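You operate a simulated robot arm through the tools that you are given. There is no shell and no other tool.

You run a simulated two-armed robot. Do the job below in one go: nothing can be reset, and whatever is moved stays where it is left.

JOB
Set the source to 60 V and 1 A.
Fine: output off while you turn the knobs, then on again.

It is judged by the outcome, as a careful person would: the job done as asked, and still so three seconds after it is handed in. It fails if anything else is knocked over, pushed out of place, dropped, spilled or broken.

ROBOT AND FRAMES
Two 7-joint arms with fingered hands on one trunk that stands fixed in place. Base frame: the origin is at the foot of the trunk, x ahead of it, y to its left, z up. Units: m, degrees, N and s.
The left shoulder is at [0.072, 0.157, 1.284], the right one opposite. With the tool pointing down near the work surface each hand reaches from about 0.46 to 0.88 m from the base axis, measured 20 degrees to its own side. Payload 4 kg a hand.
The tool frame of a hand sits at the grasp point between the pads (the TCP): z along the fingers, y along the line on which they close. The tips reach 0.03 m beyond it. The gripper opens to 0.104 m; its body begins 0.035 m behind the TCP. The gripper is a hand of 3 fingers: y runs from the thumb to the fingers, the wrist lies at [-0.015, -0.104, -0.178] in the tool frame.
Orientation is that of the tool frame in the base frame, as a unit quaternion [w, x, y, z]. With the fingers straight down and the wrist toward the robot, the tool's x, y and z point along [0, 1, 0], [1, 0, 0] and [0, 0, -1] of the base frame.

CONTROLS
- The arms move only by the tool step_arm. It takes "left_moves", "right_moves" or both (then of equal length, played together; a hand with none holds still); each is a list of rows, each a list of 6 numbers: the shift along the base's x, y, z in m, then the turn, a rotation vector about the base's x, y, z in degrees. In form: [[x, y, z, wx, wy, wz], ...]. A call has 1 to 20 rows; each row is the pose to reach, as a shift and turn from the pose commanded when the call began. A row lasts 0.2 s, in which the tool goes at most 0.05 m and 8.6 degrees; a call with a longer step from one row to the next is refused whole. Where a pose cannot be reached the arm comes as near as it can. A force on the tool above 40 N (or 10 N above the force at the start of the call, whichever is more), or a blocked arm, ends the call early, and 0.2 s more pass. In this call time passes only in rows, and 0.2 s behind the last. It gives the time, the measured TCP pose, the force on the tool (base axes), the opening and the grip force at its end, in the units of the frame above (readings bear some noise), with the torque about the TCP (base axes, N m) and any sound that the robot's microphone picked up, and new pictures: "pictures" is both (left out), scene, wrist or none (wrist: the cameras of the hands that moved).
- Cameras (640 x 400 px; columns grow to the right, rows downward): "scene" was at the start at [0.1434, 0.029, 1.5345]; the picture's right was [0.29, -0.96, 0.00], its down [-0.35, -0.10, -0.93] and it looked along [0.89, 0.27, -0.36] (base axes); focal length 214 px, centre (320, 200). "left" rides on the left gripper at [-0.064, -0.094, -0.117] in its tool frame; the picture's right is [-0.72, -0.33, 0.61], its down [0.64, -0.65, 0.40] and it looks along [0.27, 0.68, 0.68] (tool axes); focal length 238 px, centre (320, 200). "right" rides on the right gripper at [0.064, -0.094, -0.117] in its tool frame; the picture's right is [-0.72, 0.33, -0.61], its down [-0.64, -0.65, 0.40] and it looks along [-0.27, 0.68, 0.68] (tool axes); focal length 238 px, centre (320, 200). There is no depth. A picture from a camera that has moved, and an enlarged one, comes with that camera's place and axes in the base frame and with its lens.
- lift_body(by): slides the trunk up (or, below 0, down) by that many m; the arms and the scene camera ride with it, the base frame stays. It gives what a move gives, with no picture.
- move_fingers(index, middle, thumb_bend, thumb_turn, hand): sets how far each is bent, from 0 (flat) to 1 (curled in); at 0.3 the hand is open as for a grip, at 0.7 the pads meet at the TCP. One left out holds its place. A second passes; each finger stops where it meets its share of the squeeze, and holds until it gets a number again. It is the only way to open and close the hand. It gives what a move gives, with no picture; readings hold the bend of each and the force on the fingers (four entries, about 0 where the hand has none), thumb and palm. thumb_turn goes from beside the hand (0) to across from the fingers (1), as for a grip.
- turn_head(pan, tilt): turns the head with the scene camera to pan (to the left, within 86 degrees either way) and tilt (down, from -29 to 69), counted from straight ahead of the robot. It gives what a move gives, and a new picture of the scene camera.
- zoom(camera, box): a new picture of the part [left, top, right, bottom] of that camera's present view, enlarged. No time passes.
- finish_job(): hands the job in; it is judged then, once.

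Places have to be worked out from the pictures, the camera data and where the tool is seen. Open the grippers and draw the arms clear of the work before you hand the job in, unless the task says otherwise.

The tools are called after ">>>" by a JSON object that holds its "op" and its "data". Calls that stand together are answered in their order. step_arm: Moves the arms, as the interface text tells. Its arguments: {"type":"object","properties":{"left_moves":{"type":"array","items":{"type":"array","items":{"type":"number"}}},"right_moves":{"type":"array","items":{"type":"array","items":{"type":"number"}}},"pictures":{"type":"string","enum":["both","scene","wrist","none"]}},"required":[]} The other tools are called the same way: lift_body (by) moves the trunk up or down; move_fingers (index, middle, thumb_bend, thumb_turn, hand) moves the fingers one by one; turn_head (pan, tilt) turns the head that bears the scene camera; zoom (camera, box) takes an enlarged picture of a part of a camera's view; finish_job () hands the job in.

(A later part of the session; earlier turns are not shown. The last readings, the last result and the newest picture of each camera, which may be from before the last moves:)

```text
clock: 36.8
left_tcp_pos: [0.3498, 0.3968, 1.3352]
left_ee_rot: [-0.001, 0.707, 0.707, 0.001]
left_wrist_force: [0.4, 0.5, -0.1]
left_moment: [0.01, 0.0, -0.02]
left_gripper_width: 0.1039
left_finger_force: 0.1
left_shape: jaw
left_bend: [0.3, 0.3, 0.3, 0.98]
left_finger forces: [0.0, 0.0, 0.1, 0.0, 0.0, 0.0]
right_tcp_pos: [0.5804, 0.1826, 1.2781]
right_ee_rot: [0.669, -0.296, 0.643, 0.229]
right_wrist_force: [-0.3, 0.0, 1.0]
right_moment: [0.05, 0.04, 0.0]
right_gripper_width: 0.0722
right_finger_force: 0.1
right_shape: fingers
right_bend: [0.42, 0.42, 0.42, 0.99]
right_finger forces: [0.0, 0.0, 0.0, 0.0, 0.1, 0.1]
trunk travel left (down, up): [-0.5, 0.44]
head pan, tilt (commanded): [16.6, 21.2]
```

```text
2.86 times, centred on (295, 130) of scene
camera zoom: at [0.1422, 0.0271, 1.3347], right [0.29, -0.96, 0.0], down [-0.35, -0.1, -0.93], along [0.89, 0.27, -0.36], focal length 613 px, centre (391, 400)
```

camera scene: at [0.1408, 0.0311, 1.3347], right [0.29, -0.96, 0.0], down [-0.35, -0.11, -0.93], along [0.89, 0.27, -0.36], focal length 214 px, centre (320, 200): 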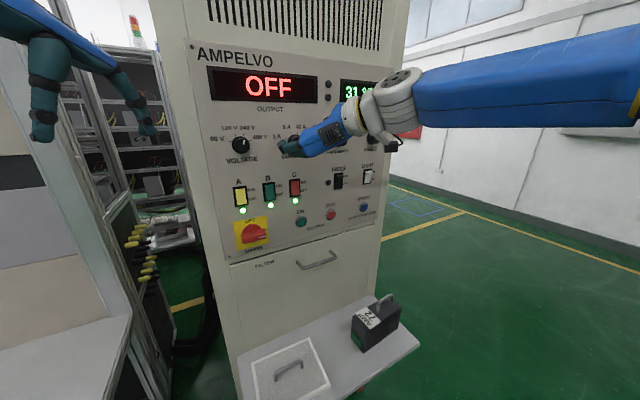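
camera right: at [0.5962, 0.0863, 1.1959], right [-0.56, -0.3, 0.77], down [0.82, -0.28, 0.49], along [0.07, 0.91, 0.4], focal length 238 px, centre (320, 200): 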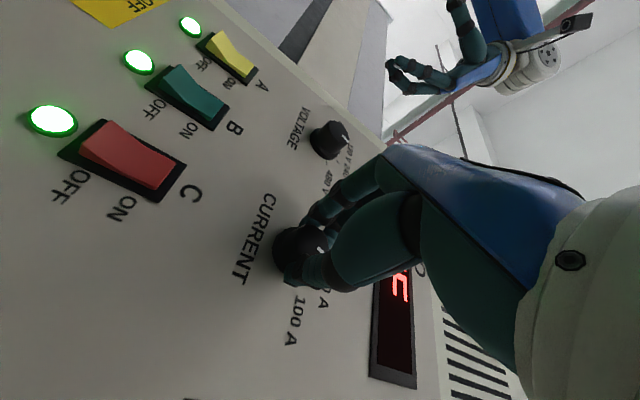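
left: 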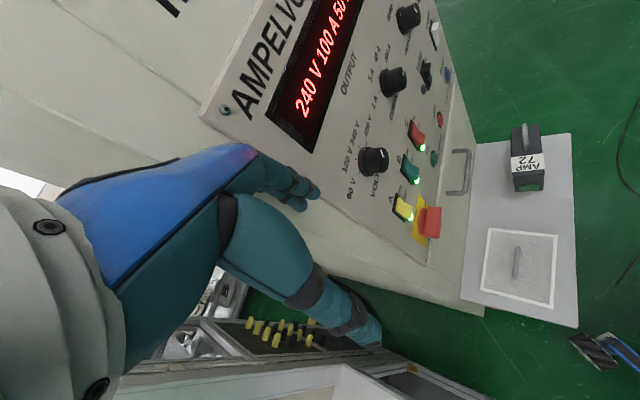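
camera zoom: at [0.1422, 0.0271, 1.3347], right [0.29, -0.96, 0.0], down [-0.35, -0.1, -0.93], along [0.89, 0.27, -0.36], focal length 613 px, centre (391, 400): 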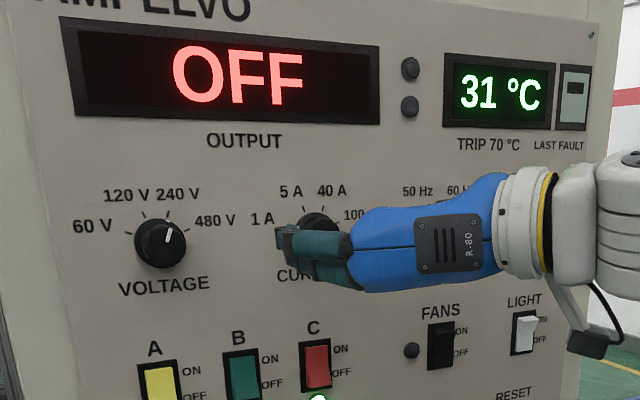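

The mark is on 1 A. Next is the voltage knob at U≈0.141. I'll slide the right hand left at standoff distance while rolling back to about -60°, and draw the left hand back a little for clearance.

>>> {"op": "step_arm", "data": {"right_moves": [[-0.014, 0.012, 0, 5.365, 5.1, 0], [-0.028, 0.03, 0, 10.73, 10.2, 0], [-0.046, 0.052, 0, 16.1, 15.3, 0], [-0.064, 0.076, -0.001, 21.46, 20.4, 0], [-0.0809, 0.0976, -0.0013, 26.8, 25.5, 0]], "left_moves": [[-0.01, 0.005, 0.01, 0, 0, 0], [-0.02, 0.01, 0.02, 0, 0, 0], [-0.03, 0.015, 0.03, 0, 0, 0], [-0.03, 0.02, 0.04, 0, 0, 0], [-0.03, 0.02, 0.04, 0, 0, 0]], "pictures": "both"}}

```text
clock: 38.0
left_tcp_pos: [0.3221, 0.4215, 1.3728]
left_ee_rot: [0.001, 0.707, 0.708, 0.0]
left_wrist_force: [0.4, -1.5, -0.2]
left_moment: [-0.05, 0.01, -0.05]
left_gripper_width: 0.1037
left_finger_force: 0.1
left_shape: jaw
left_bend: [0.3, 0.3, 0.3, 0.98]
left_finger forces: [0.0, 0.1, 0.0, 0.0, 0.0, 0.1]
right_tcp_pos: [0.5015, 0.2846, 1.2768]
right_ee_rot: [0.558, -0.079, 0.707, 0.428]
right_wrist_force: [-0.1, 0.7, 0.0]
right_moment: [0.03, -0.01, 0.01]
right_gripper_width: 0.0724
right_finger_force: 0.2
right_shape: fingers
right_bend: [0.42, 0.42, 0.42, 0.99]
right_finger forces: [0.0, 0.0, 0.0, 0.1, 0.1, 0.0]
trunk travel left (down, up): [-0.5, 0.44]
head pan, tilt (commanded): [16.6, 21.2]
camera scene: at [0.1434, 0.0317, 1.3345], right [0.29, -0.96, 0.0], down [-0.35, -0.11, -0.93], along [0.89, 0.27, -0.36], focal length 214 px, centre (320, 200)
camera right: at [0.4493, 0.1677, 1.1748], right [-0.37, -0.48, 0.79], down [0.91, -0.36, 0.21], along [0.19, 0.8, 0.57], focal length 238 px, centre (320, 200)
camera left: at [0.2273, 0.3585, 1.4907], right [-0.33, -0.72, -0.61], down [-0.65, 0.64, -0.41], along [0.68, 0.27, -0.68], focal length 238 px, centre (320, 200)
```

scene: 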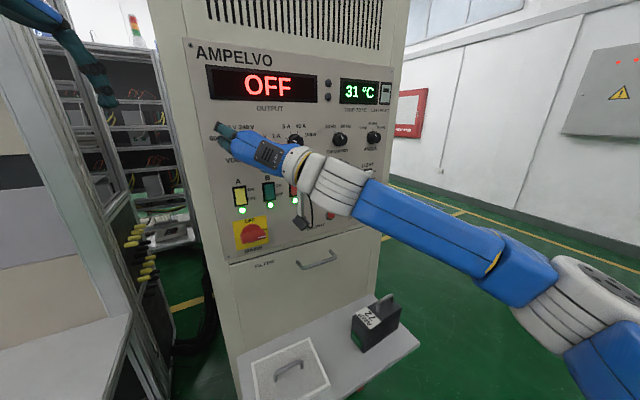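
right: 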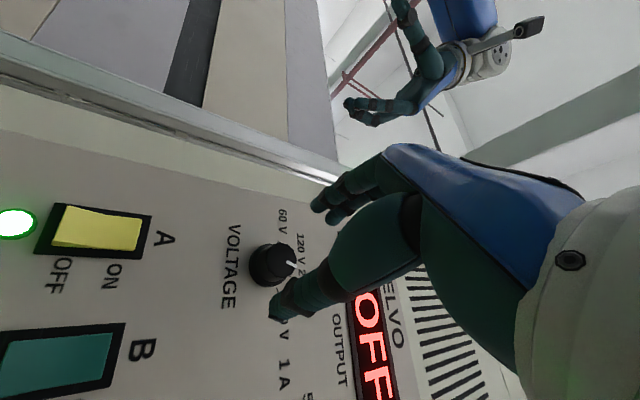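
left: 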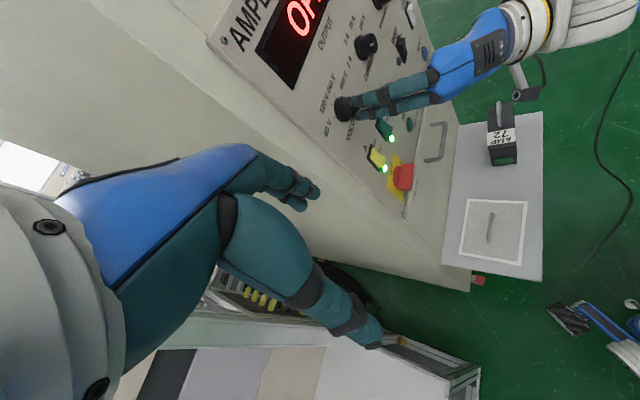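

The right hand is at the voltage knob with no reach limit. I'll zoom to check centring.

>>> {"op": "zoom", "data": {"camera": "right", "box": [220, 170, 380, 330]}}

>>> {"op": "zoom", "data": {"camera": "scene", "box": [190, 100, 310, 190]}}

>>> {"op": "zoom", "data": {"camera": "left", "box": [280, 0, 440, 160]}}

```text
2.50 times, centred on (300, 250) of right
camera zoom: at [0.4493, 0.1677, 1.1748], right [-0.37, -0.48, 0.79], down [0.91, -0.36, 0.21], along [0.19, 0.8, 0.57], focal length 596 px, centre (370, 75)
```

zoom: 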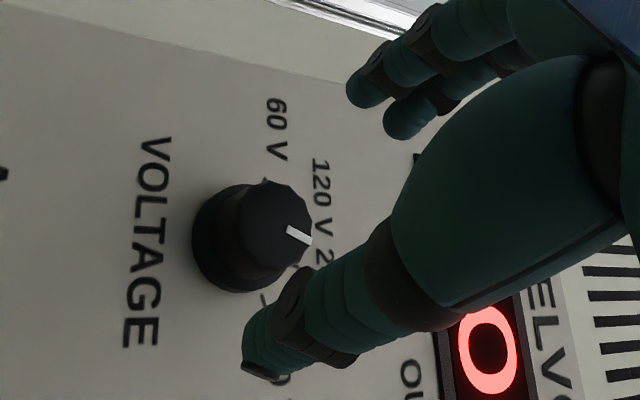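

```text
4.44 times, centred on (250, 145) of scene
camera zoom: at [0.1434, 0.0317, 1.3345], right [0.29, -0.96, 0.0], down [-0.35, -0.11, -0.93], along [0.89, 0.27, -0.36], focal length 953 px, centre (631, 444)
```

zoom: 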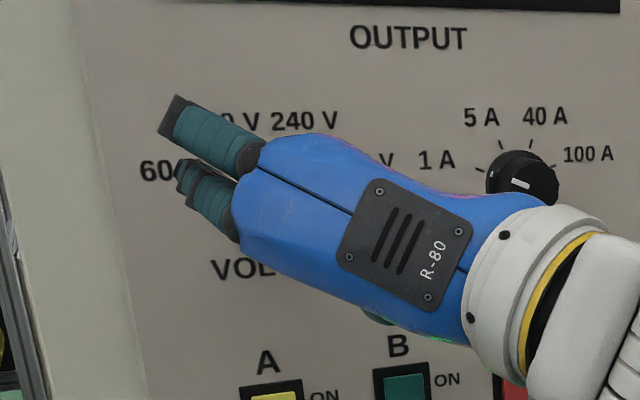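

```text
2.50 times, centred on (360, 80) of left
camera zoom: at [0.2273, 0.3585, 1.4907], right [-0.33, -0.72, -0.61], down [-0.65, 0.64, -0.41], along [0.68, 0.27, -0.68], focal length 596 px, centre (220, 500)
```

zoom: 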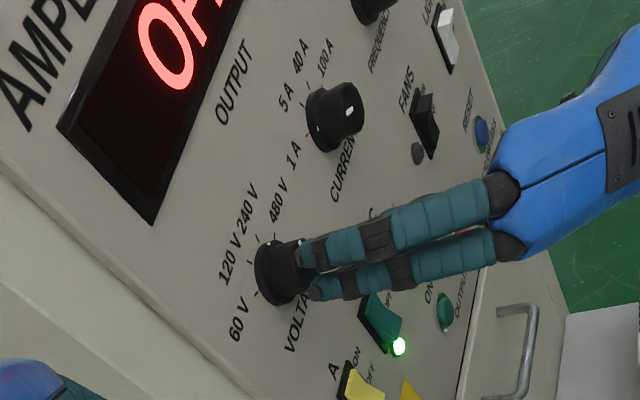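

The centring is within about 3 mm. I'll test how far the roll goes clockwise here, since a start near -28° would allow one long turn.

>>> {"op": "step_arm", "data": {"right_moves": [[0, 0, 0.0005, 5.8, 5.512, 0], [0.0003, -0.0003, 0.0005, 11.6, 11.024, 0], [0.0006, -0.0006, 0.0005, 17.4, 16.536, 0]], "pictures": "none"}}

```text
clock: 38.8
left_tcp_pos: [0.3213, 0.4204, 1.3743]
left_ee_rot: [0.0, 0.707, 0.707, 0.0]
left_wrist_force: [0.4, -0.3, 0.0]
left_moment: [-0.01, -0.03, -0.04]
left_gripper_width: 0.1035
left_finger_force: 0.0
left_shape: jaw
left_bend: [0.3, 0.3, 0.3, 0.98]
left_finger forces: [0.1, 0.0, 0.0, 0.0, 0.0, 0.0]
right_tcp_pos: [0.5258, 0.2569, 1.3049]
right_ee_rot: [0.448, 0.057, 0.716, 0.533]
right_wrist_force: [0.1, -0.5, 0.1]
right_moment: [0.05, 0.02, 0.02]
right_gripper_width: 0.072
right_finger_force: 0.0
right_shape: fingers
right_bend: [0.42, 0.42, 0.42, 0.99]
right_finger forces: [0.1, 0.1, 0.0, 0.1, 0.1, 0.0]
right hand out of reach, approached as far as the arm can: row 1, 2, 3
trunk travel left (down, up): [-0.5, 0.44]
head pan, tilt (commanded): [16.6, 21.2]
```

The clockwise limit here is about -58°. I'll go back to the knob axis and test the other end of the roll.

>>> {"op": "step_arm", "data": {"right_moves": [[-0.004, 0.005, -0.005, -6.0, -5.7, 0], [-0.01, 0.012, -0.012, -12.0, -11.4, 0], [-0.016, 0.019, -0.02, -18.0, -17.1, 0], [-0.0233, 0.0274, -0.0279, -24.0, -22.8, 0], [-0.0233, 0.0274, -0.0279, -30.0, -28.5, 0], [-0.0233, 0.0274, -0.0279, -36.0, -34.2, 0], [-0.0233, 0.0274, -0.0279, -42.0, -39.9, 0], [-0.0233, 0.0274, -0.0279, -48.0, -45.6, 0], [-0.0233, 0.0274, -0.0279, -54.0, -51.3, 0]], "pictures": "none"}}

```text
clock: 40.8
left_tcp_pos: [0.3198, 0.4204, 1.374]
left_ee_rot: [0.001, 0.707, 0.707, 0.0]
left_wrist_force: [-0.4, 1.6, -0.4]
left_moment: [-0.01, 0.02, -0.02]
left_gripper_width: 0.1037
left_finger_force: 0.0
left_shape: jaw
left_bend: [0.3, 0.3, 0.3, 0.98]
left_finger forces: [0.1, 0.1, 0.0, 0.0, 0.1, 0.1]
right_tcp_pos: [0.4992, 0.2827, 1.2759]
right_ee_rot: [0.691, -0.37, 0.604, 0.146]
right_wrist_force: [-0.3, -0.7, -0.6]
right_moment: [-0.03, 0.06, -0.01]
right_gripper_width: 0.0723
right_finger_force: 0.1
right_shape: fingers
right_bend: [0.42, 0.42, 0.42, 0.99]
right_finger forces: [0.0, 0.0, 0.0, 0.0, 0.0, 0.0]
right hand out of reach, approached as far as the arm can: row 1
trunk travel left (down, up): [-0.5, 0.44]
head pan, tilt (commanded): [16.6, 21.2]
```

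The roll runs at least from -58° to -110° here, enough for 48° per grip, so two grips will do it. I'll roll back to about -61° on the axis.

>>> {"op": "step_arm", "data": {"right_moves": [[0.0, 0.0, 0.0005, 5.8, 5.512, 0], [0.001, 0, 0.0005, 11.6, 11.024, 0], [0.001, 0, 0.0005, 17.4, 16.536, 0], [0.001, 0, 0.0005, 23.2, 22.048, 0], [0.001, 0, 0.0005, 29.0, 27.56, 0], [0.001, 0, 0.0005, 34.9, 33.17, 0]], "pictures": "none"}}

>>> {"op": "zoom", "data": {"camera": "right", "box": [220, 170, 380, 330]}}

```text
clock: 42.2
left_tcp_pos: [0.3236, 0.4196, 1.3729]
left_ee_rot: [0.0, 0.707, 0.707, -0.001]
left_wrist_force: [0.1, 0.5, 0.3]
left_moment: [-0.01, 0.01, -0.01]
left_gripper_width: 0.1037
left_finger_force: 0.1
left_shape: jaw
left_bend: [0.3, 0.3, 0.3, 0.98]
left_finger forces: [0.1, 0.0, 0.0, 0.0, 0.1, 0.1]
right_tcp_pos: [0.502, 0.2834, 1.2779]
right_ee_rot: [0.569, -0.089, 0.703, 0.418]
right_wrist_force: [-0.1, -0.1, 0.1]
right_moment: [-0.01, 0.02, -0.03]
right_gripper_width: 0.0723
right_finger_force: 0.0
right_shape: fingers
right_bend: [0.42, 0.42, 0.42, 0.99]
right_finger forces: [0.1, 0.1, 0.0, 0.1, 0.0, 0.1]
trunk travel left (down, up): [-0.5, 0.44]
head pan, tilt (commanded): [16.6, 21.2]
```

```text
2.50 times, centred on (300, 250) of right
camera zoom: at [0.4531, 0.1646, 1.1761], right [-0.4, -0.47, 0.79], down [0.9, -0.36, 0.24], along [0.17, 0.81, 0.56], focal length 596 px, centre (370, 75)
```

zoom: 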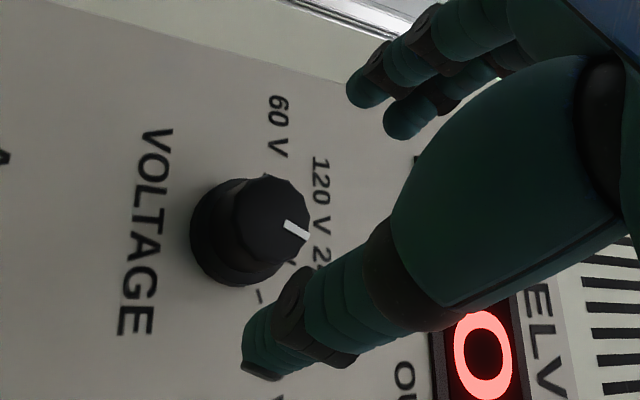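

It's centred to within about 3 mm. I'll move in to gripping depth on the voltage knob.

>>> {"op": "step_arm", "data": {"right_moves": [[0.0081, 0.0092, 0.0005, 0, 0, 0], [0.0172, 0.0181, 0.0005, 0, 0, 0], [0.0262, 0.0267, 0.0005, 0, 0, 0], [0.0345, 0.0346, 0.0005, 0, 0, 0]], "pictures": "none"}}

>>> {"op": "zoom", "data": {"camera": "right", "box": [220, 170, 380, 330]}}

>>> {"op": "zoom", "data": {"camera": "left", "box": [280, 50, 400, 150]}}

```text
clock: 43.2
left_tcp_pos: [0.3224, 0.419, 1.3732]
left_ee_rot: [0.001, 0.707, 0.707, 0.0]
left_wrist_force: [0.1, -0.2, -1.0]
left_moment: [-0.01, 0.0, -0.01]
left_gripper_width: 0.1037
left_finger_force: 0.1
left_shape: jaw
left_bend: [0.3, 0.3, 0.3, 0.98]
left_finger forces: [0.1, 0.0, 0.0, 0.0, 0.0, 0.0]
right_tcp_pos: [0.5374, 0.3179, 1.2784]
right_ee_rot: [0.569, -0.092, 0.703, 0.417]
right_wrist_force: [-0.1, -0.5, -0.4]
right_moment: [0.03, -0.01, -0.05]
right_gripper_width: 0.0723
right_finger_force: 0.0
right_shape: fingers
right_bend: [0.42, 0.42, 0.42, 0.99]
right_finger forces: [0.1, 0.0, 0.1, 0.1, 0.0, 0.1]
trunk travel left (down, up): [-0.5, 0.44]
head pan, tilt (commanded): [16.6, 21.2]
```

```text
2.50 times, centred on (300, 250) of right
camera zoom: at [0.4875, 0.1989, 1.1777], right [-0.4, -0.46, 0.79], down [0.9, -0.36, 0.25], along [0.17, 0.81, 0.56], focal length 596 px, centre (370, 75)
```

zoom: 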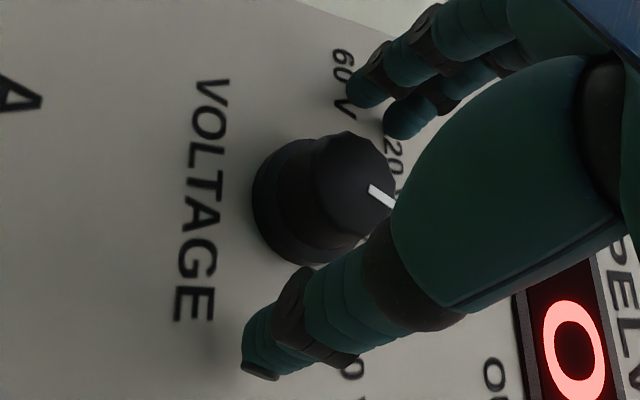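

```text
4.00 times, centred on (340, 100) of left
camera zoom: at [0.2271, 0.3566, 1.491], right [-0.33, -0.72, -0.61], down [-0.65, 0.64, -0.4], along [0.68, 0.27, -0.68], focal length 953 px, centre (240, 600)
```

zoom: 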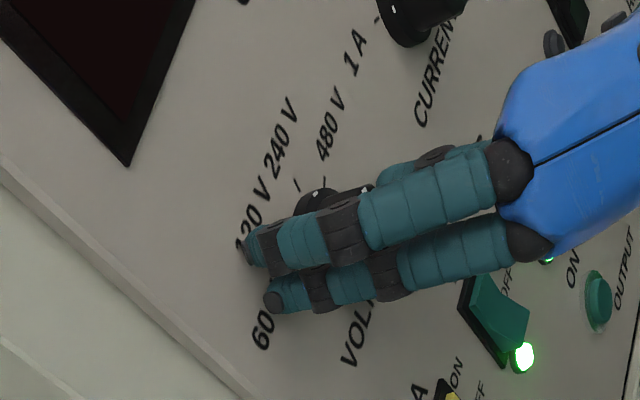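

The fingers straddle the voltage knob with no contact force. I'll close on it.

>>> {"op": "move_fingers", "data": {"hand": "right", "index": 0.7, "middle": 0.7, "thumb_bend": 0.7}}

>>> {"op": "zoom", "data": {"camera": "right", "box": [220, 170, 380, 330]}}

```text
clock: 44.2
left_tcp_pos: [0.3197, 0.4189, 1.3752]
left_ee_rot: [0.0, 0.707, 0.707, 0.0]
left_wrist_force: [-0.6, 1.0, -0.3]
left_moment: [-0.01, -0.02, 0.01]
left_gripper_width: 0.1036
left_finger_force: 0.1
left_shape: jaw
left_bend: [0.3, 0.3, 0.3, 0.98]
left_finger forces: [0.1, 0.0, 0.0, 0.0, 0.1, 0.1]
right_tcp_pos: [0.5353, 0.3164, 1.2779]
right_ee_rot: [0.57, -0.092, 0.702, 0.417]
right_wrist_force: [-1.6, 0.9, 2.5]
right_moment: [0.1, -0.11, 0.15]
right_gripper_width: 0.0251
right_finger_force: 10.7
right_shape: fingers
right_bend: [0.62, 0.65, 0.61, 1.0]
right_finger forces: [6.6, 6.1, 0.0, 0.0, 8.7, 0.1]
trunk travel left (down, up): [-0.5, 0.44]
head pan, tilt (commanded): [16.6, 21.2]
```

```text
2.50 times, centred on (300, 250) of right
camera zoom: at [0.4863, 0.1985, 1.1785], right [-0.4, -0.47, 0.79], down [0.9, -0.36, 0.25], along [0.17, 0.81, 0.56], focal length 596 px, centre (370, 75)
```

zoom: 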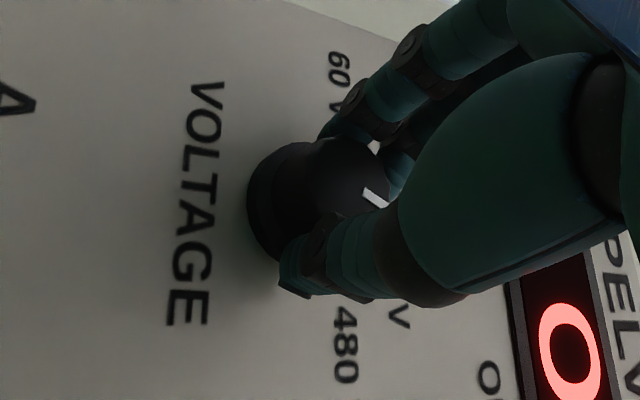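

The grip is good and the side load is small. I'll turn 47° counter-clockwise, one detent.

>>> {"op": "step_arm", "data": {"right_moves": [[0, 0, 0, -5.7, -5.41, 0], [0, 0, 0, -11.4, -10.82, 0], [0, 0, 0, -17.1, -16.23, 0], [0, 0, 0, -22.8, -21.64, 0], [0, 0, 0, -28.5, -27.05, 0], [0, 0, 0, -34.2, -32.5, 0]], "pictures": "none"}}

>>> {"op": "zoom", "data": {"camera": "right", "box": [220, 170, 380, 330]}}

>>> {"op": "zoom", "data": {"camera": "left", "box": [280, 50, 400, 150]}}

```text
clock: 45.6
left_tcp_pos: [0.3186, 0.4191, 1.3742]
left_ee_rot: [0.002, 0.707, 0.707, 0.0]
left_wrist_force: [0.1, -0.7, -0.2]
left_moment: [0.01, -0.01, 0.0]
left_gripper_width: 0.1036
left_finger_force: 0.0
left_shape: jaw
left_bend: [0.3, 0.3, 0.3, 0.98]
left_finger forces: [0.0, 0.0, 0.0, 0.1, 0.0, 0.0]
right_tcp_pos: [0.5329, 0.3182, 1.2784]
right_ee_rot: [0.689, -0.366, 0.607, 0.153]
right_wrist_force: [-7.2, 2.5, 1.9]
right_moment: [0.07, 0.03, 0.35]
right_gripper_width: 0.0248
right_finger_force: 12.1
right_shape: fingers
right_bend: [0.62, 0.65, 0.62, 1.0]
right_finger forces: [8.4, 8.5, 0.0, 0.1, 7.3, 0.0]
trunk travel left (down, up): [-0.5, 0.44]
head pan, tilt (commanded): [16.6, 21.2]
```

```text
2.50 times, centred on (300, 250) of right
camera zoom: at [0.5244, 0.1585, 1.2487], right [-0.81, -0.03, 0.58], down [0.58, -0.02, 0.81], along [-0.01, 1.0, 0.03], focal length 596 px, centre (370, 75)
```

zoom: 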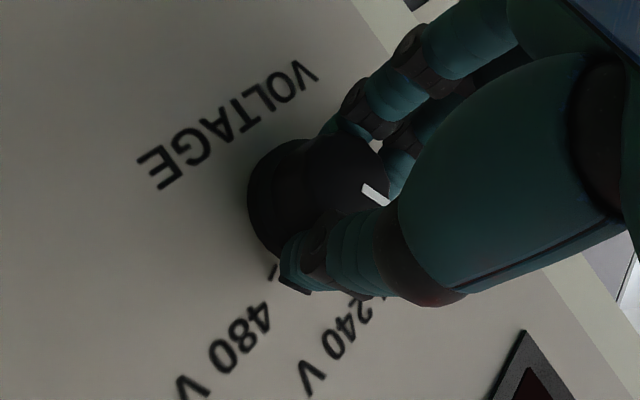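

```text
4.00 times, centred on (340, 100) of left
camera zoom: at [0.2239, 0.3573, 1.4911], right [-0.33, -0.72, -0.61], down [-0.65, 0.64, -0.41], along [0.69, 0.27, -0.68], focal length 953 px, centre (240, 600)
```

zoom: 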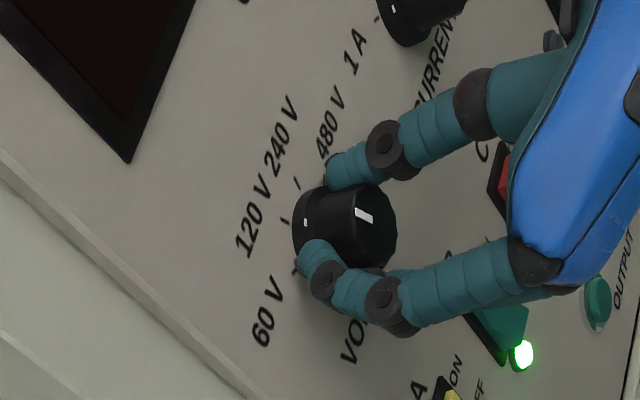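

The skirt mark is now at the 120 V tick. I'll release, pull back 25 mm, roll back to about -61° and repeat for 60 V.

>>> {"op": "move_fingers", "data": {"hand": "right", "index": 0.42, "middle": 0.42, "thumb_bend": 0.42}}

>>> {"op": "step_arm", "data": {"right_moves": [[-0.0109, -0.0103, 0, 0, 0, 0], [-0.0181, -0.0172, 0, 0, 0, 0], [-0.0181, -0.0172, 0, 5.7, 5.41, 0], [-0.0181, -0.0172, 0, 11.4, 10.82, 0], [-0.0181, -0.0172, 0, 17.1, 16.23, 0], [-0.0181, -0.0172, 0, 22.8, 21.64, 0], [-0.0181, -0.0172, 0, 28.5, 27.05, 0], [-0.0181, -0.0172, 0, 34.2, 32.5, 0]], "pictures": "none"}}

>>> {"op": "zoom", "data": {"camera": "right", "box": [220, 170, 380, 330]}}

>>> {"op": "zoom", "data": {"camera": "left", "box": [280, 50, 400, 150]}}

```text
clock: 46.6
left_tcp_pos: [0.3217, 0.4189, 1.374]
left_ee_rot: [0.0, 0.707, 0.707, 0.0]
left_wrist_force: [0.4, -0.2, -0.5]
left_moment: [-0.01, 0.01, 0.01]
left_gripper_width: 0.1035
left_finger_force: 0.1
left_shape: jaw
left_bend: [0.3, 0.3, 0.3, 0.98]
left_finger forces: [0.0, 0.0, 0.0, 0.0, 0.1, 0.0]
right_tcp_pos: [0.5374, 0.3175, 1.2777]
right_ee_rot: [0.689, -0.364, 0.608, 0.152]
right_wrist_force: [0.0, -0.1, 1.0]
right_moment: [0.0, 0.01, 0.02]
right_gripper_width: 0.0722
right_finger_force: 0.0
right_shape: fingers
right_bend: [0.42, 0.42, 0.42, 0.99]
right_finger forces: [0.0, 0.0, 0.0, 0.0, 0.1, 0.0]
trunk travel left (down, up): [-0.5, 0.44]
head pan, tilt (commanded): [16.6, 21.2]
```

```text
clock: 48.4
left_tcp_pos: [0.3222, 0.4192, 1.3739]
left_ee_rot: [0.001, 0.707, 0.707, -0.001]
left_wrist_force: [-0.4, -0.1, 0.1]
left_moment: [0.01, -0.01, -0.02]
left_gripper_width: 0.1034
left_finger_force: 0.1
left_shape: jaw
left_bend: [0.3, 0.3, 0.3, 0.98]
left_finger forces: [0.0, 0.1, 0.0, 0.0, 0.0, 0.0]
right_tcp_pos: [0.518, 0.3011, 1.2781]
right_ee_rot: [0.569, -0.091, 0.703, 0.417]
right_wrist_force: [-1.0, 0.3, -0.5]
right_moment: [-0.02, 0.01, 0.01]
right_gripper_width: 0.0723
right_finger_force: 0.1
right_shape: fingers
right_bend: [0.42, 0.42, 0.42, 0.99]
right_finger forces: [0.0, 0.0, 0.0, 0.0, 0.0, 0.0]
trunk travel left (down, up): [-0.5, 0.44]
head pan, tilt (commanded): [16.6, 21.2]
```

```text
2.50 times, centred on (300, 250) of right
camera zoom: at [0.4695, 0.1815, 1.1775], right [-0.4, -0.46, 0.79], down [0.9, -0.36, 0.24], along [0.17, 0.81, 0.56], focal length 596 px, centre (370, 75)
```

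zoom: 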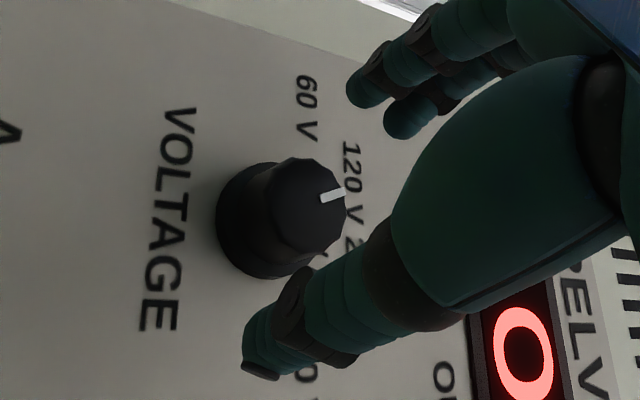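

```text
4.00 times, centred on (340, 100) of left
camera zoom: at [0.2276, 0.3564, 1.491], right [-0.33, -0.72, -0.61], down [-0.65, 0.64, -0.4], along [0.68, 0.27, -0.68], focal length 953 px, centre (240, 600)
```

zoom: 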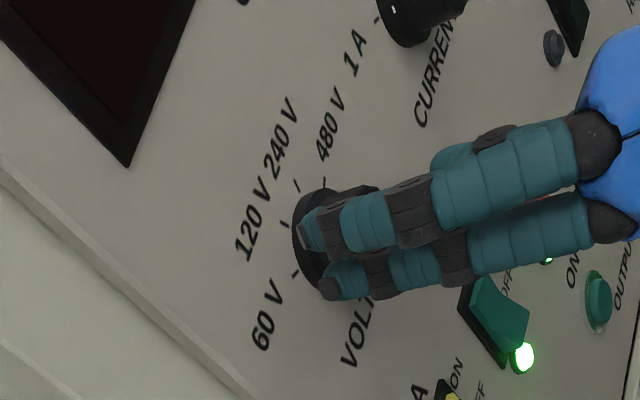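

The pointer is at 120 V and the hand is back on the axis. I'll move in 25 mm and grip again.

>>> {"op": "step_arm", "data": {"right_moves": [[0.0085, 0.0085, 0, 0, 0, 0], [0.0172, 0.0168, 0, 0, 0, 0]], "pictures": "none"}}

>>> {"op": "move_fingers", "data": {"hand": "right", "index": 0.7, "middle": 0.7, "thumb_bend": 0.7}}

>>> {"op": "zoom", "data": {"camera": "right", "box": [220, 170, 380, 330]}}

```text
clock: 49.0
left_tcp_pos: [0.323, 0.4187, 1.3728]
left_ee_rot: [0.001, 0.707, 0.707, 0.0]
left_wrist_force: [-0.7, -0.3, -0.3]
left_moment: [-0.02, -0.01, -0.03]
left_gripper_width: 0.1036
left_finger_force: 0.0
left_shape: jaw
left_bend: [0.3, 0.3, 0.3, 0.98]
left_finger forces: [0.1, 0.0, 0.1, 0.0, 0.0, 0.1]
right_tcp_pos: [0.5358, 0.3176, 1.2782]
right_ee_rot: [0.568, -0.093, 0.704, 0.417]
right_wrist_force: [-0.1, -0.5, -0.1]
right_moment: [0.02, 0.0, 0.01]
right_gripper_width: 0.0721
right_finger_force: 0.2
right_shape: fingers
right_bend: [0.42, 0.42, 0.42, 0.99]
right_finger forces: [0.1, 0.0, 0.0, 0.0, 0.0, 0.0]
trunk travel left (down, up): [-0.5, 0.44]
head pan, tilt (commanded): [16.6, 21.2]
```

```text
clock: 50.0
left_tcp_pos: [0.3205, 0.4185, 1.3747]
left_ee_rot: [0.0, 0.708, 0.707, 0.0]
left_wrist_force: [-0.1, -0.6, 0.3]
left_moment: [-0.02, 0.01, -0.01]
left_gripper_width: 0.1035
left_finger_force: 0.0
left_shape: jaw
left_bend: [0.3, 0.3, 0.3, 0.98]
left_finger forces: [0.0, 0.0, 0.0, 0.0, 0.0, 0.1]
right_tcp_pos: [0.5354, 0.3159, 1.2787]
right_ee_rot: [0.569, -0.093, 0.703, 0.416]
right_wrist_force: [-0.6, 1.0, 1.9]
right_moment: [0.11, -0.07, 0.13]
right_gripper_width: 0.0253
right_finger_force: 11.4
right_shape: fingers
right_bend: [0.62, 0.65, 0.61, 1.0]
right_finger forces: [6.2, 6.8, 0.0, 0.0, 9.4, 0.0]
trunk travel left (down, up): [-0.5, 0.44]
head pan, tilt (commanded): [16.6, 21.2]
```

```text
2.50 times, centred on (300, 250) of right
camera zoom: at [0.4856, 0.1984, 1.1781], right [-0.4, -0.46, 0.79], down [0.9, -0.36, 0.25], along [0.17, 0.81, 0.56], focal length 596 px, centre (370, 75)
```

zoom: 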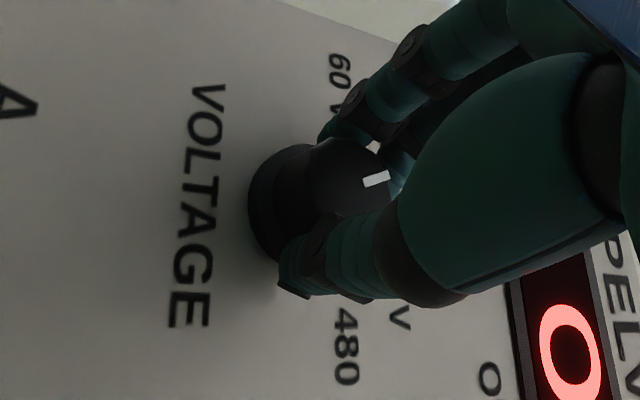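

The grip is good. I'll turn another 46° counter-clockwise, to 60 V.

>>> {"op": "step_arm", "data": {"right_moves": [[0, 0, 0, -5.6, -5.32, 0], [0, 0, 0, -11.2, -10.64, 0], [0, 0, 0, -16.8, -15.97, 0], [0, 0, 0, -22.4, -21.29, 0], [0, 0, 0, -28.0, -26.6, 0], [0, 0, 0, -33.5, -31.8, 0]], "pictures": "none"}}

>>> {"op": "zoom", "data": {"camera": "left", "box": [280, 50, 400, 150]}}

>>> {"op": "zoom", "data": {"camera": "right", "box": [220, 170, 380, 330]}}

```text
clock: 51.4
left_tcp_pos: [0.3185, 0.4199, 1.3739]
left_ee_rot: [0.001, 0.707, 0.707, 0.001]
left_wrist_force: [-0.7, 0.9, -0.1]
left_moment: [0.02, -0.03, 0.0]
left_gripper_width: 0.1037
left_finger_force: 0.1
left_shape: jaw
left_bend: [0.3, 0.3, 0.3, 0.98]
left_finger forces: [0.0, 0.1, 0.0, 0.0, 0.0, 0.0]
right_tcp_pos: [0.5329, 0.3195, 1.2774]
right_ee_rot: [0.687, -0.361, 0.61, 0.158]
right_wrist_force: [-5.6, 2.4, -1.8]
right_moment: [0.04, 0.09, 0.26]
right_gripper_width: 0.0247
right_finger_force: 12.4
right_shape: fingers
right_bend: [0.61, 0.65, 0.62, 1.0]
right_finger forces: [8.3, 8.0, 0.1, 0.0, 7.7, 0.0]
trunk travel left (down, up): [-0.5, 0.44]
head pan, tilt (commanded): [16.6, 21.2]
```

```text
4.00 times, centred on (340, 100) of left
camera zoom: at [0.2247, 0.3577, 1.4909], right [-0.33, -0.72, -0.61], down [-0.65, 0.64, -0.41], along [0.68, 0.27, -0.68], focal length 953 px, centre (240, 600)
```

zoom: 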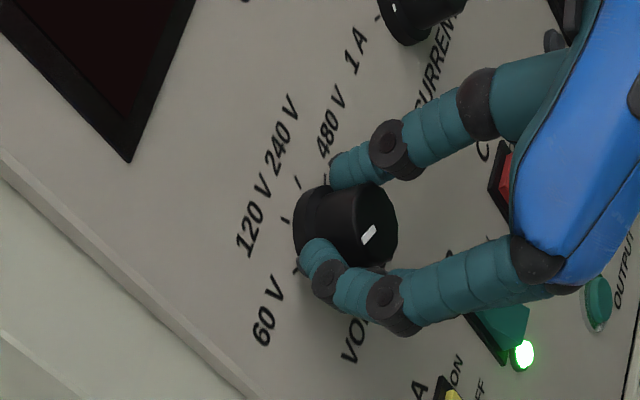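

```text
2.50 times, centred on (300, 250) of right
camera zoom: at [0.5236, 0.1586, 1.2467], right [-0.81, -0.04, 0.59], down [0.59, -0.03, 0.81], along [-0.01, 1.0, 0.05], focal length 596 px, centre (370, 75)
```

zoom: 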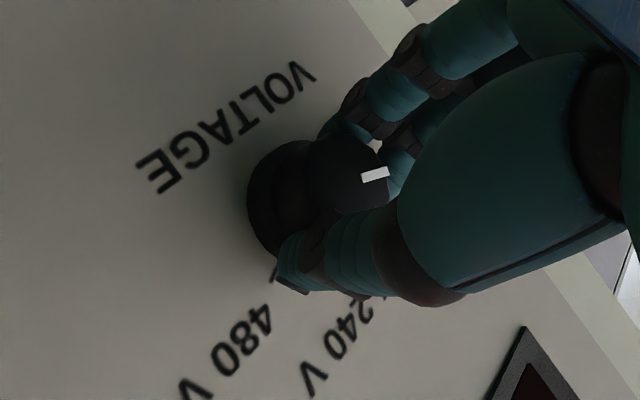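

The knob turned with the hand. I'll release, pull well back and check both knobs.

>>> {"op": "move_fingers", "data": {"hand": "right", "index": 0.42, "middle": 0.42, "thumb_bend": 0.42}}

>>> {"op": "step_arm", "data": {"right_moves": [[-0.0109, -0.0103, 0, 0, 0, 0], [-0.0254, -0.0241, 0, 0, 0, 0], [-0.0435, -0.0413, 0, 0, 0, 0], [-0.055, -0.065, 0, 5.7, 5.41, 0], [-0.05, -0.1, -0.01, 11.4, 10.82, 0], [-0.045, -0.14, -0.03, 17.1, 16.23, 0], [-0.04, -0.18, -0.05, 22.8, 21.64, 0]], "pictures": "none"}}

>>> {"op": "zoom", "data": {"camera": "scene", "box": [180, 30, 420, 240]}}

>>> {"op": "zoom", "data": {"camera": "scene", "box": [200, 110, 320, 185]}}

>>> {"op": "zoom", "data": {"camera": "left", "box": [280, 0, 440, 160]}}

```text
clock: 52.4
left_tcp_pos: [0.3213, 0.4184, 1.3737]
left_ee_rot: [0.0, 0.707, 0.707, 0.001]
left_wrist_force: [0.3, 0.2, -0.1]
left_moment: [0.0, -0.01, 0.01]
left_gripper_width: 0.1039
left_finger_force: 0.1
left_shape: jaw
left_bend: [0.3, 0.3, 0.3, 0.98]
left_finger forces: [0.0, 0.0, 0.0, 0.0, 0.0, 0.1]
right_tcp_pos: [0.5362, 0.3165, 1.2774]
right_ee_rot: [0.688, -0.359, 0.61, 0.16]
right_wrist_force: [-0.1, 0.1, -1.0]
right_moment: [-0.02, 0.0, 0.01]
right_gripper_width: 0.072
right_finger_force: 0.0
right_shape: fingers
right_bend: [0.42, 0.42, 0.42, 0.99]
right_finger forces: [0.0, 0.0, 0.0, 0.1, 0.1, 0.0]
trunk travel left (down, up): [-0.5, 0.44]
head pan, tilt (commanded): [16.6, 21.2]
```

```text
clock: 54.0
left_tcp_pos: [0.3226, 0.4152, 1.3754]
left_ee_rot: [-0.001, 0.706, 0.708, 0.001]
left_wrist_force: [-0.3, -0.8, -0.5]
left_moment: [-0.01, 0.01, -0.02]
left_gripper_width: 0.1035
left_finger_force: 0.0
left_shape: jaw
left_bend: [0.3, 0.3, 0.3, 0.98]
left_finger forces: [0.0, 0.1, 0.1, 0.0, 0.1, 0.1]
right_tcp_pos: [0.4972, 0.1348, 1.2308]
right_ee_rot: [0.619, -0.179, 0.684, 0.342]
right_wrist_force: [0.0, 0.3, -1.0]
right_moment: [0.0, -0.04, 0.0]
right_gripper_width: 0.0724
right_finger_force: 0.0
right_shape: fingers
right_bend: [0.42, 0.42, 0.42, 0.99]
right_finger forces: [0.1, 0.1, 0.0, 0.0, 0.0, 0.0]
trunk travel left (down, up): [-0.5, 0.44]
head pan, tilt (commanded): [16.6, 21.2]
```

```text
1.90 times, centred on (300, 135) of scene
camera zoom: at [0.1439, 0.0251, 1.3346], right [0.29, -0.96, 0.0], down [-0.35, -0.1, -0.93], along [0.89, 0.27, -0.36], focal length 408 px, centre (358, 324)
```

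zoom: 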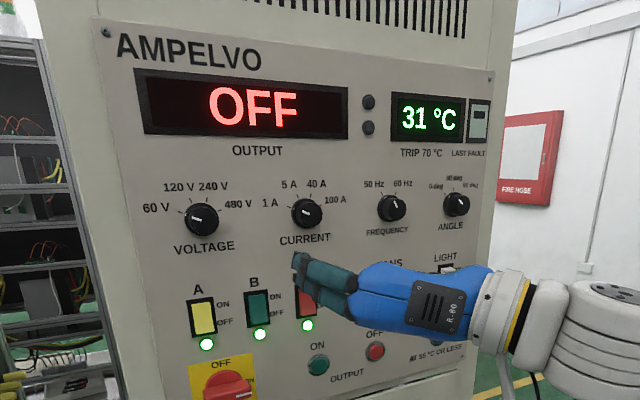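

```text
5.33 times, centred on (260, 148) of scene
camera zoom: at [0.1439, 0.0251, 1.3346], right [0.29, -0.96, 0.0], down [-0.35, -0.1, -0.93], along [0.89, 0.27, -0.36], focal length 1144 px, centre (640, 480)
```

zoom: 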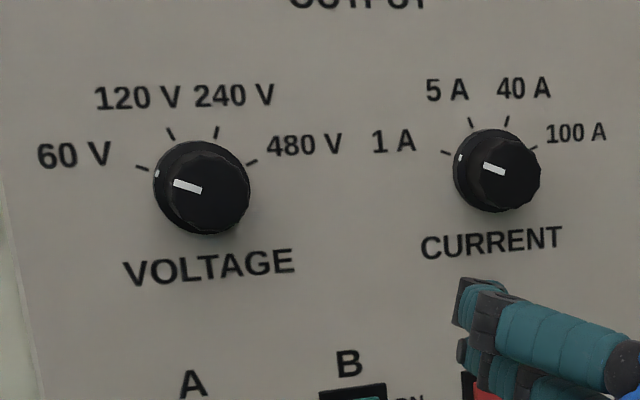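

```text
2.50 times, centred on (360, 80) of left
camera zoom: at [0.2279, 0.3525, 1.4919], right [-0.33, -0.72, -0.61], down [-0.65, 0.64, -0.4], along [0.68, 0.27, -0.68], focal length 596 px, centre (220, 500)
```

zoom: 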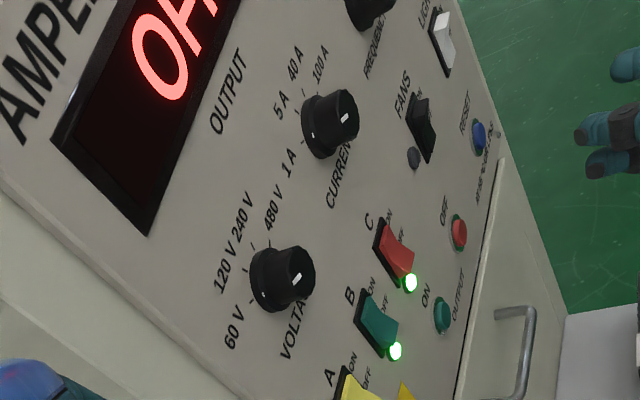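

Both pointers now rest in their detents at 60 V and 1 A, and the output is still off. I'll reshape the hand into the one-finger poker and move toward the ON button (U≈0.2795, z≈1.05), rolling to about -45°.

>>> {"op": "move_fingers", "data": {"hand": "right", "index": 0.2, "middle": 1.0, "thumb_bend": 1.0}}

>>> {"op": "step_arm", "data": {"right_moves": [[0.012, -0.005, -0.03, 3.2, 3.05, 0], [0.028, -0.008, -0.065, 6.4, 6.1, 0], [0.048, -0.008, -0.105, 9.6, 9.15, 0], [0.07, -0.004, -0.145, 12.8, 12.2, 0], [0.092, 0.002, -0.18, 16.0, 15.25, 0], [0.114, 0.008, -0.21, 19.2, 18.3, 0], [0.132, 0.012, -0.2285, 22.2, 21.15, 0], [0.14, 0.012, -0.2285, 22.2, 21.15, 0]], "pictures": "both"}}

>>> {"op": "zoom", "data": {"camera": "scene", "box": [270, 160, 400, 260]}}

>>> {"op": "zoom", "data": {"camera": "left", "box": [340, 60, 500, 180]}}

```text
clock: 55.0
left_tcp_pos: [0.3205, 0.4195, 1.3742]
left_ee_rot: [0.0, 0.707, 0.707, 0.0]
left_wrist_force: [-0.4, 0.1, 0.4]
left_moment: [0.01, 0.01, -0.01]
left_gripper_width: 0.1036
left_finger_force: 0.0
left_shape: jaw
left_bend: [0.3, 0.3, 0.3, 0.98]
left_finger forces: [0.0, 0.0, 0.0, 0.0, 0.0, 0.0]
right_tcp_pos: [0.4958, 0.1373, 1.2299]
right_ee_rot: [0.619, -0.18, 0.685, 0.339]
right_wrist_force: [0.0, 0.1, 0.1]
right_moment: [-0.04, 0.01, -0.02]
right_gripper_width: 0.0323
right_finger_force: 0.1
right_shape: fingers
right_bend: [0.2, 1.0, 1.0, 1.0]
right_finger forces: [0.0, 0.1, 0.1, 0.0, 0.1, 0.0]
trunk travel left (down, up): [-0.5, 0.44]
head pan, tilt (commanded): [16.6, 21.2]
```

```text
clock: 56.8
left_tcp_pos: [0.3203, 0.4187, 1.3747]
left_ee_rot: [0.0, 0.707, 0.707, 0.0]
left_wrist_force: [0.4, -0.5, 0.7]
left_moment: [0.0, -0.02, 0.04]
left_gripper_width: 0.1036
left_finger_force: 0.2
left_shape: jaw
left_bend: [0.3, 0.3, 0.3, 0.98]
left_finger forces: [0.1, 0.1, 0.0, 0.0, 0.1, 0.0]
right_tcp_pos: [0.6753, 0.114, 1.0561]
right_ee_rot: [0.475, -0.005, 0.727, 0.496]
right_wrist_force: [-0.1, -0.3, -0.4]
right_moment: [0.0, -0.03, 0.02]
right_gripper_width: 0.0325
right_finger_force: 0.1
right_shape: fingers
right_bend: [0.2, 1.0, 1.0, 1.0]
right_finger forces: [0.1, 0.1, 0.1, 0.1, 0.0, 0.0]
right hand out of reach, approached as far as the arm can: row 1, 2, 3, 4, 5, 6, 7, 8
trunk travel left (down, up): [-0.5, 0.44]
head pan, tilt (commanded): [16.6, 21.2]
camera scene: at [0.1427, 0.0288, 1.3346], right [0.29, -0.96, 0.0], down [-0.35, -0.1, -0.93], along [0.89, 0.27, -0.36], focal length 214 px, centre (320, 200)
camera right: at [0.6053, 0.0112, 0.9516], right [-0.18, -0.61, 0.77], down [0.94, -0.34, -0.04], along [0.29, 0.72, 0.64], focal length 238 px, centre (320, 200)
```

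scene: 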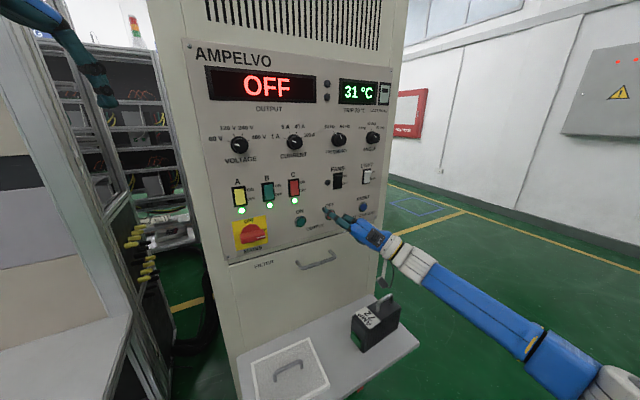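
right: 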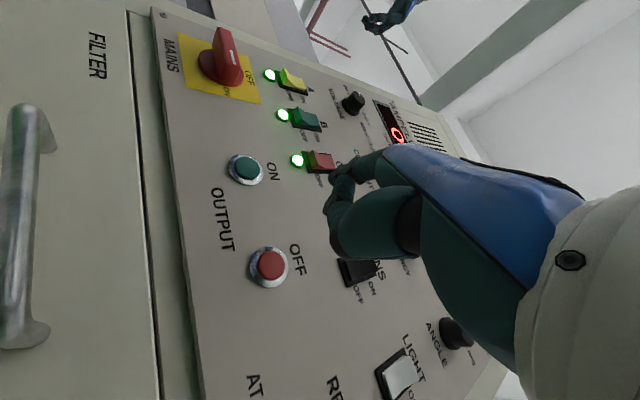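

```text
4.00 times, centred on (335, 210) of scene
camera zoom: at [0.1427, 0.0288, 1.3346], right [0.29, -0.96, 0.0], down [-0.35, -0.1, -0.93], along [0.89, 0.27, -0.36], focal length 858 px, centre (260, 160)
```

zoom: 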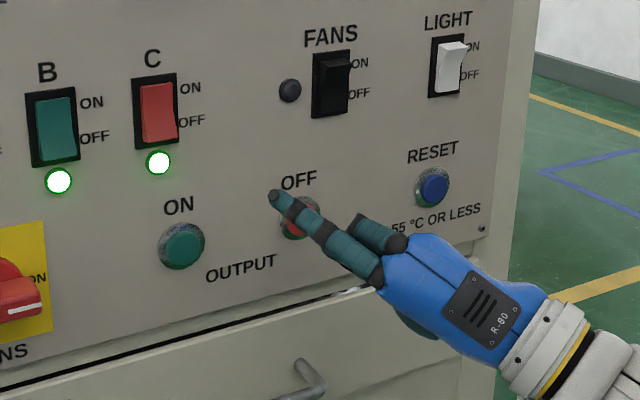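

```text
3.33 times, centred on (420, 120) of left
camera zoom: at [0.2259, 0.3556, 1.4915], right [-0.33, -0.72, -0.61], down [-0.65, 0.64, -0.4], along [0.68, 0.27, -0.68], focal length 794 px, centre (-13, 467)
```

zoom: 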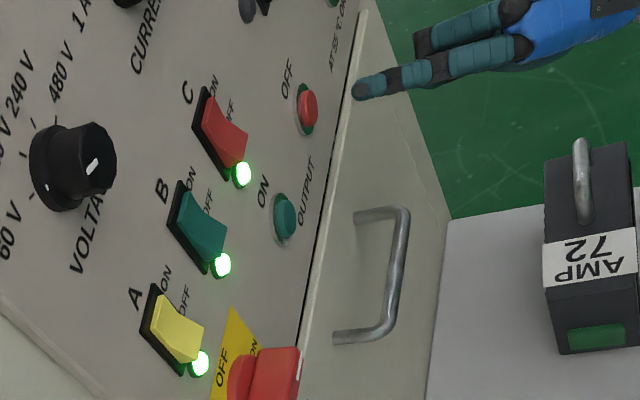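

The arm got partway, about 8 cm to the right of where I want it and slightly tilted. I'll correct the tilt and slide the tip over to face ON.

>>> {"op": "step_arm", "data": {"right_moves": [[-0.004, 0.012, -0.013, 0.6, -0.6, -0.8], [-0.009, 0.025, -0.027, 1.2, -1.1, -1.6], [-0.013, 0.037, -0.04, 1.8, -1.7, -2.4], [-0.0176, 0.0498, -0.0538, 2.4, -2.26, -3.1]], "pictures": "none"}}

>>> {"op": "zoom", "data": {"camera": "scene", "box": [270, 160, 400, 260]}}

>>> {"op": "zoom", "data": {"camera": "left", "box": [340, 60, 500, 180]}}

```text
clock: 57.8
left_tcp_pos: [0.3221, 0.4193, 1.3729]
left_ee_rot: [0.0, 0.706, 0.708, -0.001]
left_wrist_force: [-0.7, 0.2, -0.2]
left_moment: [-0.03, 0.01, 0.01]
left_gripper_width: 0.1037
left_finger_force: 0.0
left_shape: jaw
left_bend: [0.3, 0.3, 0.3, 0.98]
left_finger forces: [0.0, 0.0, 0.0, 0.0, 0.1, 0.1]
right_tcp_pos: [0.7107, 0.1412, 1.0448]
right_ee_rot: [0.475, 0.004, 0.723, 0.501]
right_wrist_force: [1.2, 0.0, 0.0]
right_moment: [-0.01, 0.01, -0.04]
right_gripper_width: 0.0322
right_finger_force: 0.1
right_shape: fingers
right_bend: [0.2, 1.0, 1.0, 1.0]
right_finger forces: [0.0, 0.1, 0.0, 0.0, 0.0, 0.1]
right hand out of reach, approached as far as the arm can: row 1, 2, 3, 4
trunk travel left (down, up): [-0.5, 0.44]
head pan, tilt (commanded): [16.6, 21.2]
```

```text
4.00 times, centred on (335, 210) of scene
camera zoom: at [0.1442, 0.0298, 1.3343], right [0.29, -0.96, 0.0], down [-0.35, -0.11, -0.93], along [0.89, 0.27, -0.36], focal length 858 px, centre (260, 160)
```

zoom: 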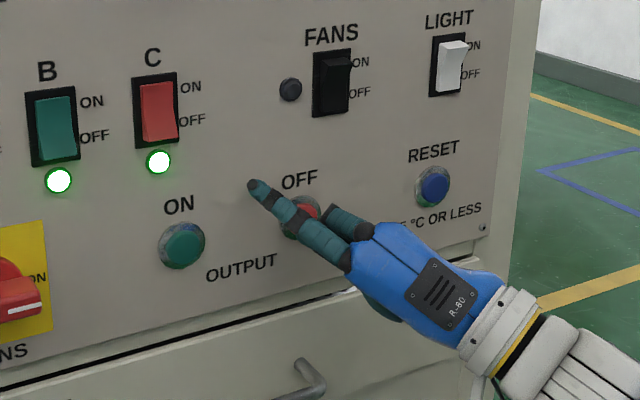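

```text
3.33 times, centred on (420, 120) of left
camera zoom: at [0.228, 0.357, 1.4907], right [-0.33, -0.72, -0.61], down [-0.65, 0.64, -0.4], along [0.68, 0.27, -0.68], focal length 794 px, centre (-13, 467)
```

zoom: 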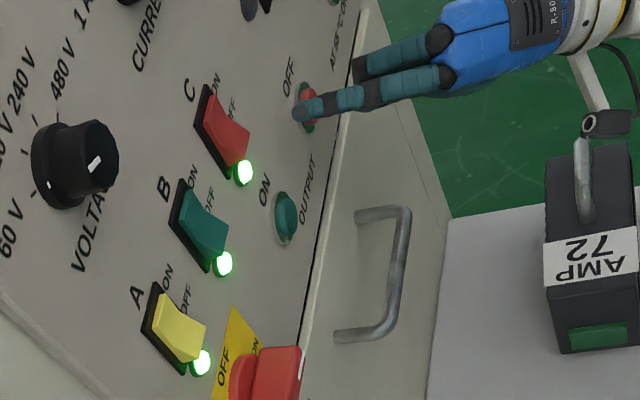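

The limit made the hand slide toward the panel instead of sideways, and the tip is now only about 1 cm off. I'll back straight away from the panel before trying another posture.

>>> {"op": "step_arm", "data": {"right_moves": [[-0.01, -0.01, 0.005, 0, 0, 0], [-0.025, -0.025, 0.01, 0, 0, 0], [-0.045, -0.045, 0.02, 0, 0, 0]], "pictures": "none"}}

>>> {"op": "zoom", "data": {"camera": "scene", "box": [0, 0, 640, 400]}}

```text
clock: 58.6
left_tcp_pos: [0.3195, 0.4181, 1.3759]
left_ee_rot: [0.0, 0.707, 0.707, 0.0]
left_wrist_force: [0.0, -0.1, -0.2]
left_moment: [0.02, -0.03, -0.03]
left_gripper_width: 0.1036
left_finger_force: 0.0
left_shape: jaw
left_bend: [0.3, 0.3, 0.3, 0.98]
left_finger forces: [0.0, 0.1, 0.0, 0.1, 0.0, 0.1]
right_tcp_pos: [0.6629, 0.0937, 1.0659]
right_ee_rot: [0.475, 0.004, 0.723, 0.501]
right_wrist_force: [-0.6, -0.1, -0.6]
right_moment: [0.01, -0.04, -0.01]
right_gripper_width: 0.0325
right_finger_force: 0.0
right_shape: fingers
right_bend: [0.2, 1.0, 1.0, 1.0]
right_finger forces: [0.0, 0.1, 0.0, 0.1, 0.0, 0.0]
trunk travel left (down, up): [-0.5, 0.44]
head pan, tilt (commanded): [16.6, 21.2]
```

```text
1.00 times, centred on (320, 200) of scene (not enlarged: the box is as wide or as high as the picture)
camera zoom: at [0.1422, 0.027, 1.3347], right [0.29, -0.96, 0.0], down [-0.35, -0.1, -0.93], along [0.89, 0.27, -0.36], focal length 214 px, centre (320, 200)
```

zoom: 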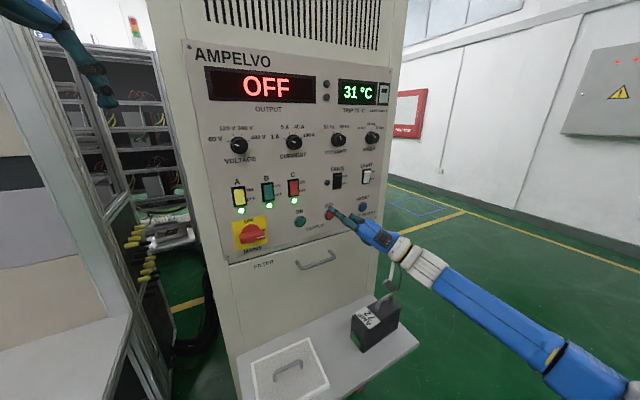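

It's clear again, with no limit at this spot. Pressing OFF worked well with the wrist straight below the finger, so I'll return to that posture at the same standoff and then slide left to ON from there.

>>> {"op": "step_arm", "data": {"right_moves": [[-0.012, -0.01, -0.005, 5.39, 4.785, -0.565], [-0.024, -0.02, -0.015, 10.78, 9.57, -1.13], [-0.034, -0.028, -0.028, 16.17, 14.355, -1.695], [-0.04, -0.032, -0.043, 21.56, 19.14, -2.26], [-0.0438, -0.0333, -0.058, 26.95, 23.925, -2.825], [-0.0438, -0.0333, -0.0713, 32.33, 28.71, -3.39]], "pictures": "scene"}}

```text
clock: 60.0
left_tcp_pos: [0.3211, 0.4192, 1.3747]
left_ee_rot: [0.001, 0.707, 0.707, 0.0]
left_wrist_force: [0.2, 0.1, -0.1]
left_moment: [-0.03, 0.01, 0.01]
left_gripper_width: 0.1035
left_finger_force: 0.0
left_shape: jaw
left_bend: [0.3, 0.3, 0.3, 0.98]
left_finger forces: [0.0, 0.1, 0.0, 0.0, 0.0, 0.0]
right_tcp_pos: [0.6205, 0.0627, 0.9951]
right_ee_rot: [0.278, 0.278, 0.65, 0.65]
right_wrist_force: [-0.8, 0.0, 0.4]
right_moment: [0.02, 0.03, -0.02]
right_gripper_width: 0.0322
right_finger_force: 0.2
right_shape: fingers
right_bend: [0.2, 1.0, 1.0, 1.0]
right_finger forces: [0.0, 0.1, 0.1, 0.0, 0.0, 0.1]
trunk travel left (down, up): [-0.5, 0.44]
head pan, tilt (commanded): [16.6, 21.2]
camera scene: at [0.1426, 0.0293, 1.3346], right [0.29, -0.96, 0.0], down [-0.35, -0.11, -0.93], along [0.89, 0.27, -0.36], focal length 214 px, centre (320, 200)
```

scene: 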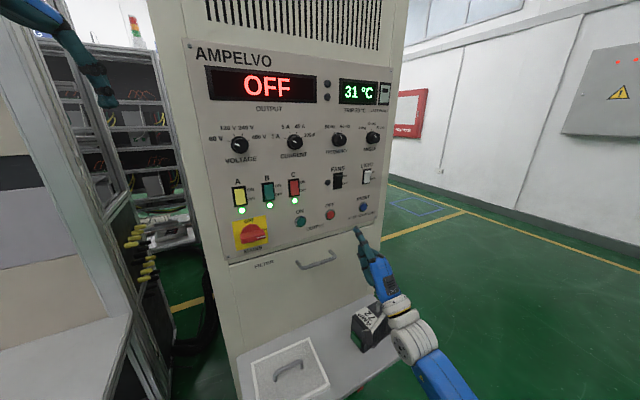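

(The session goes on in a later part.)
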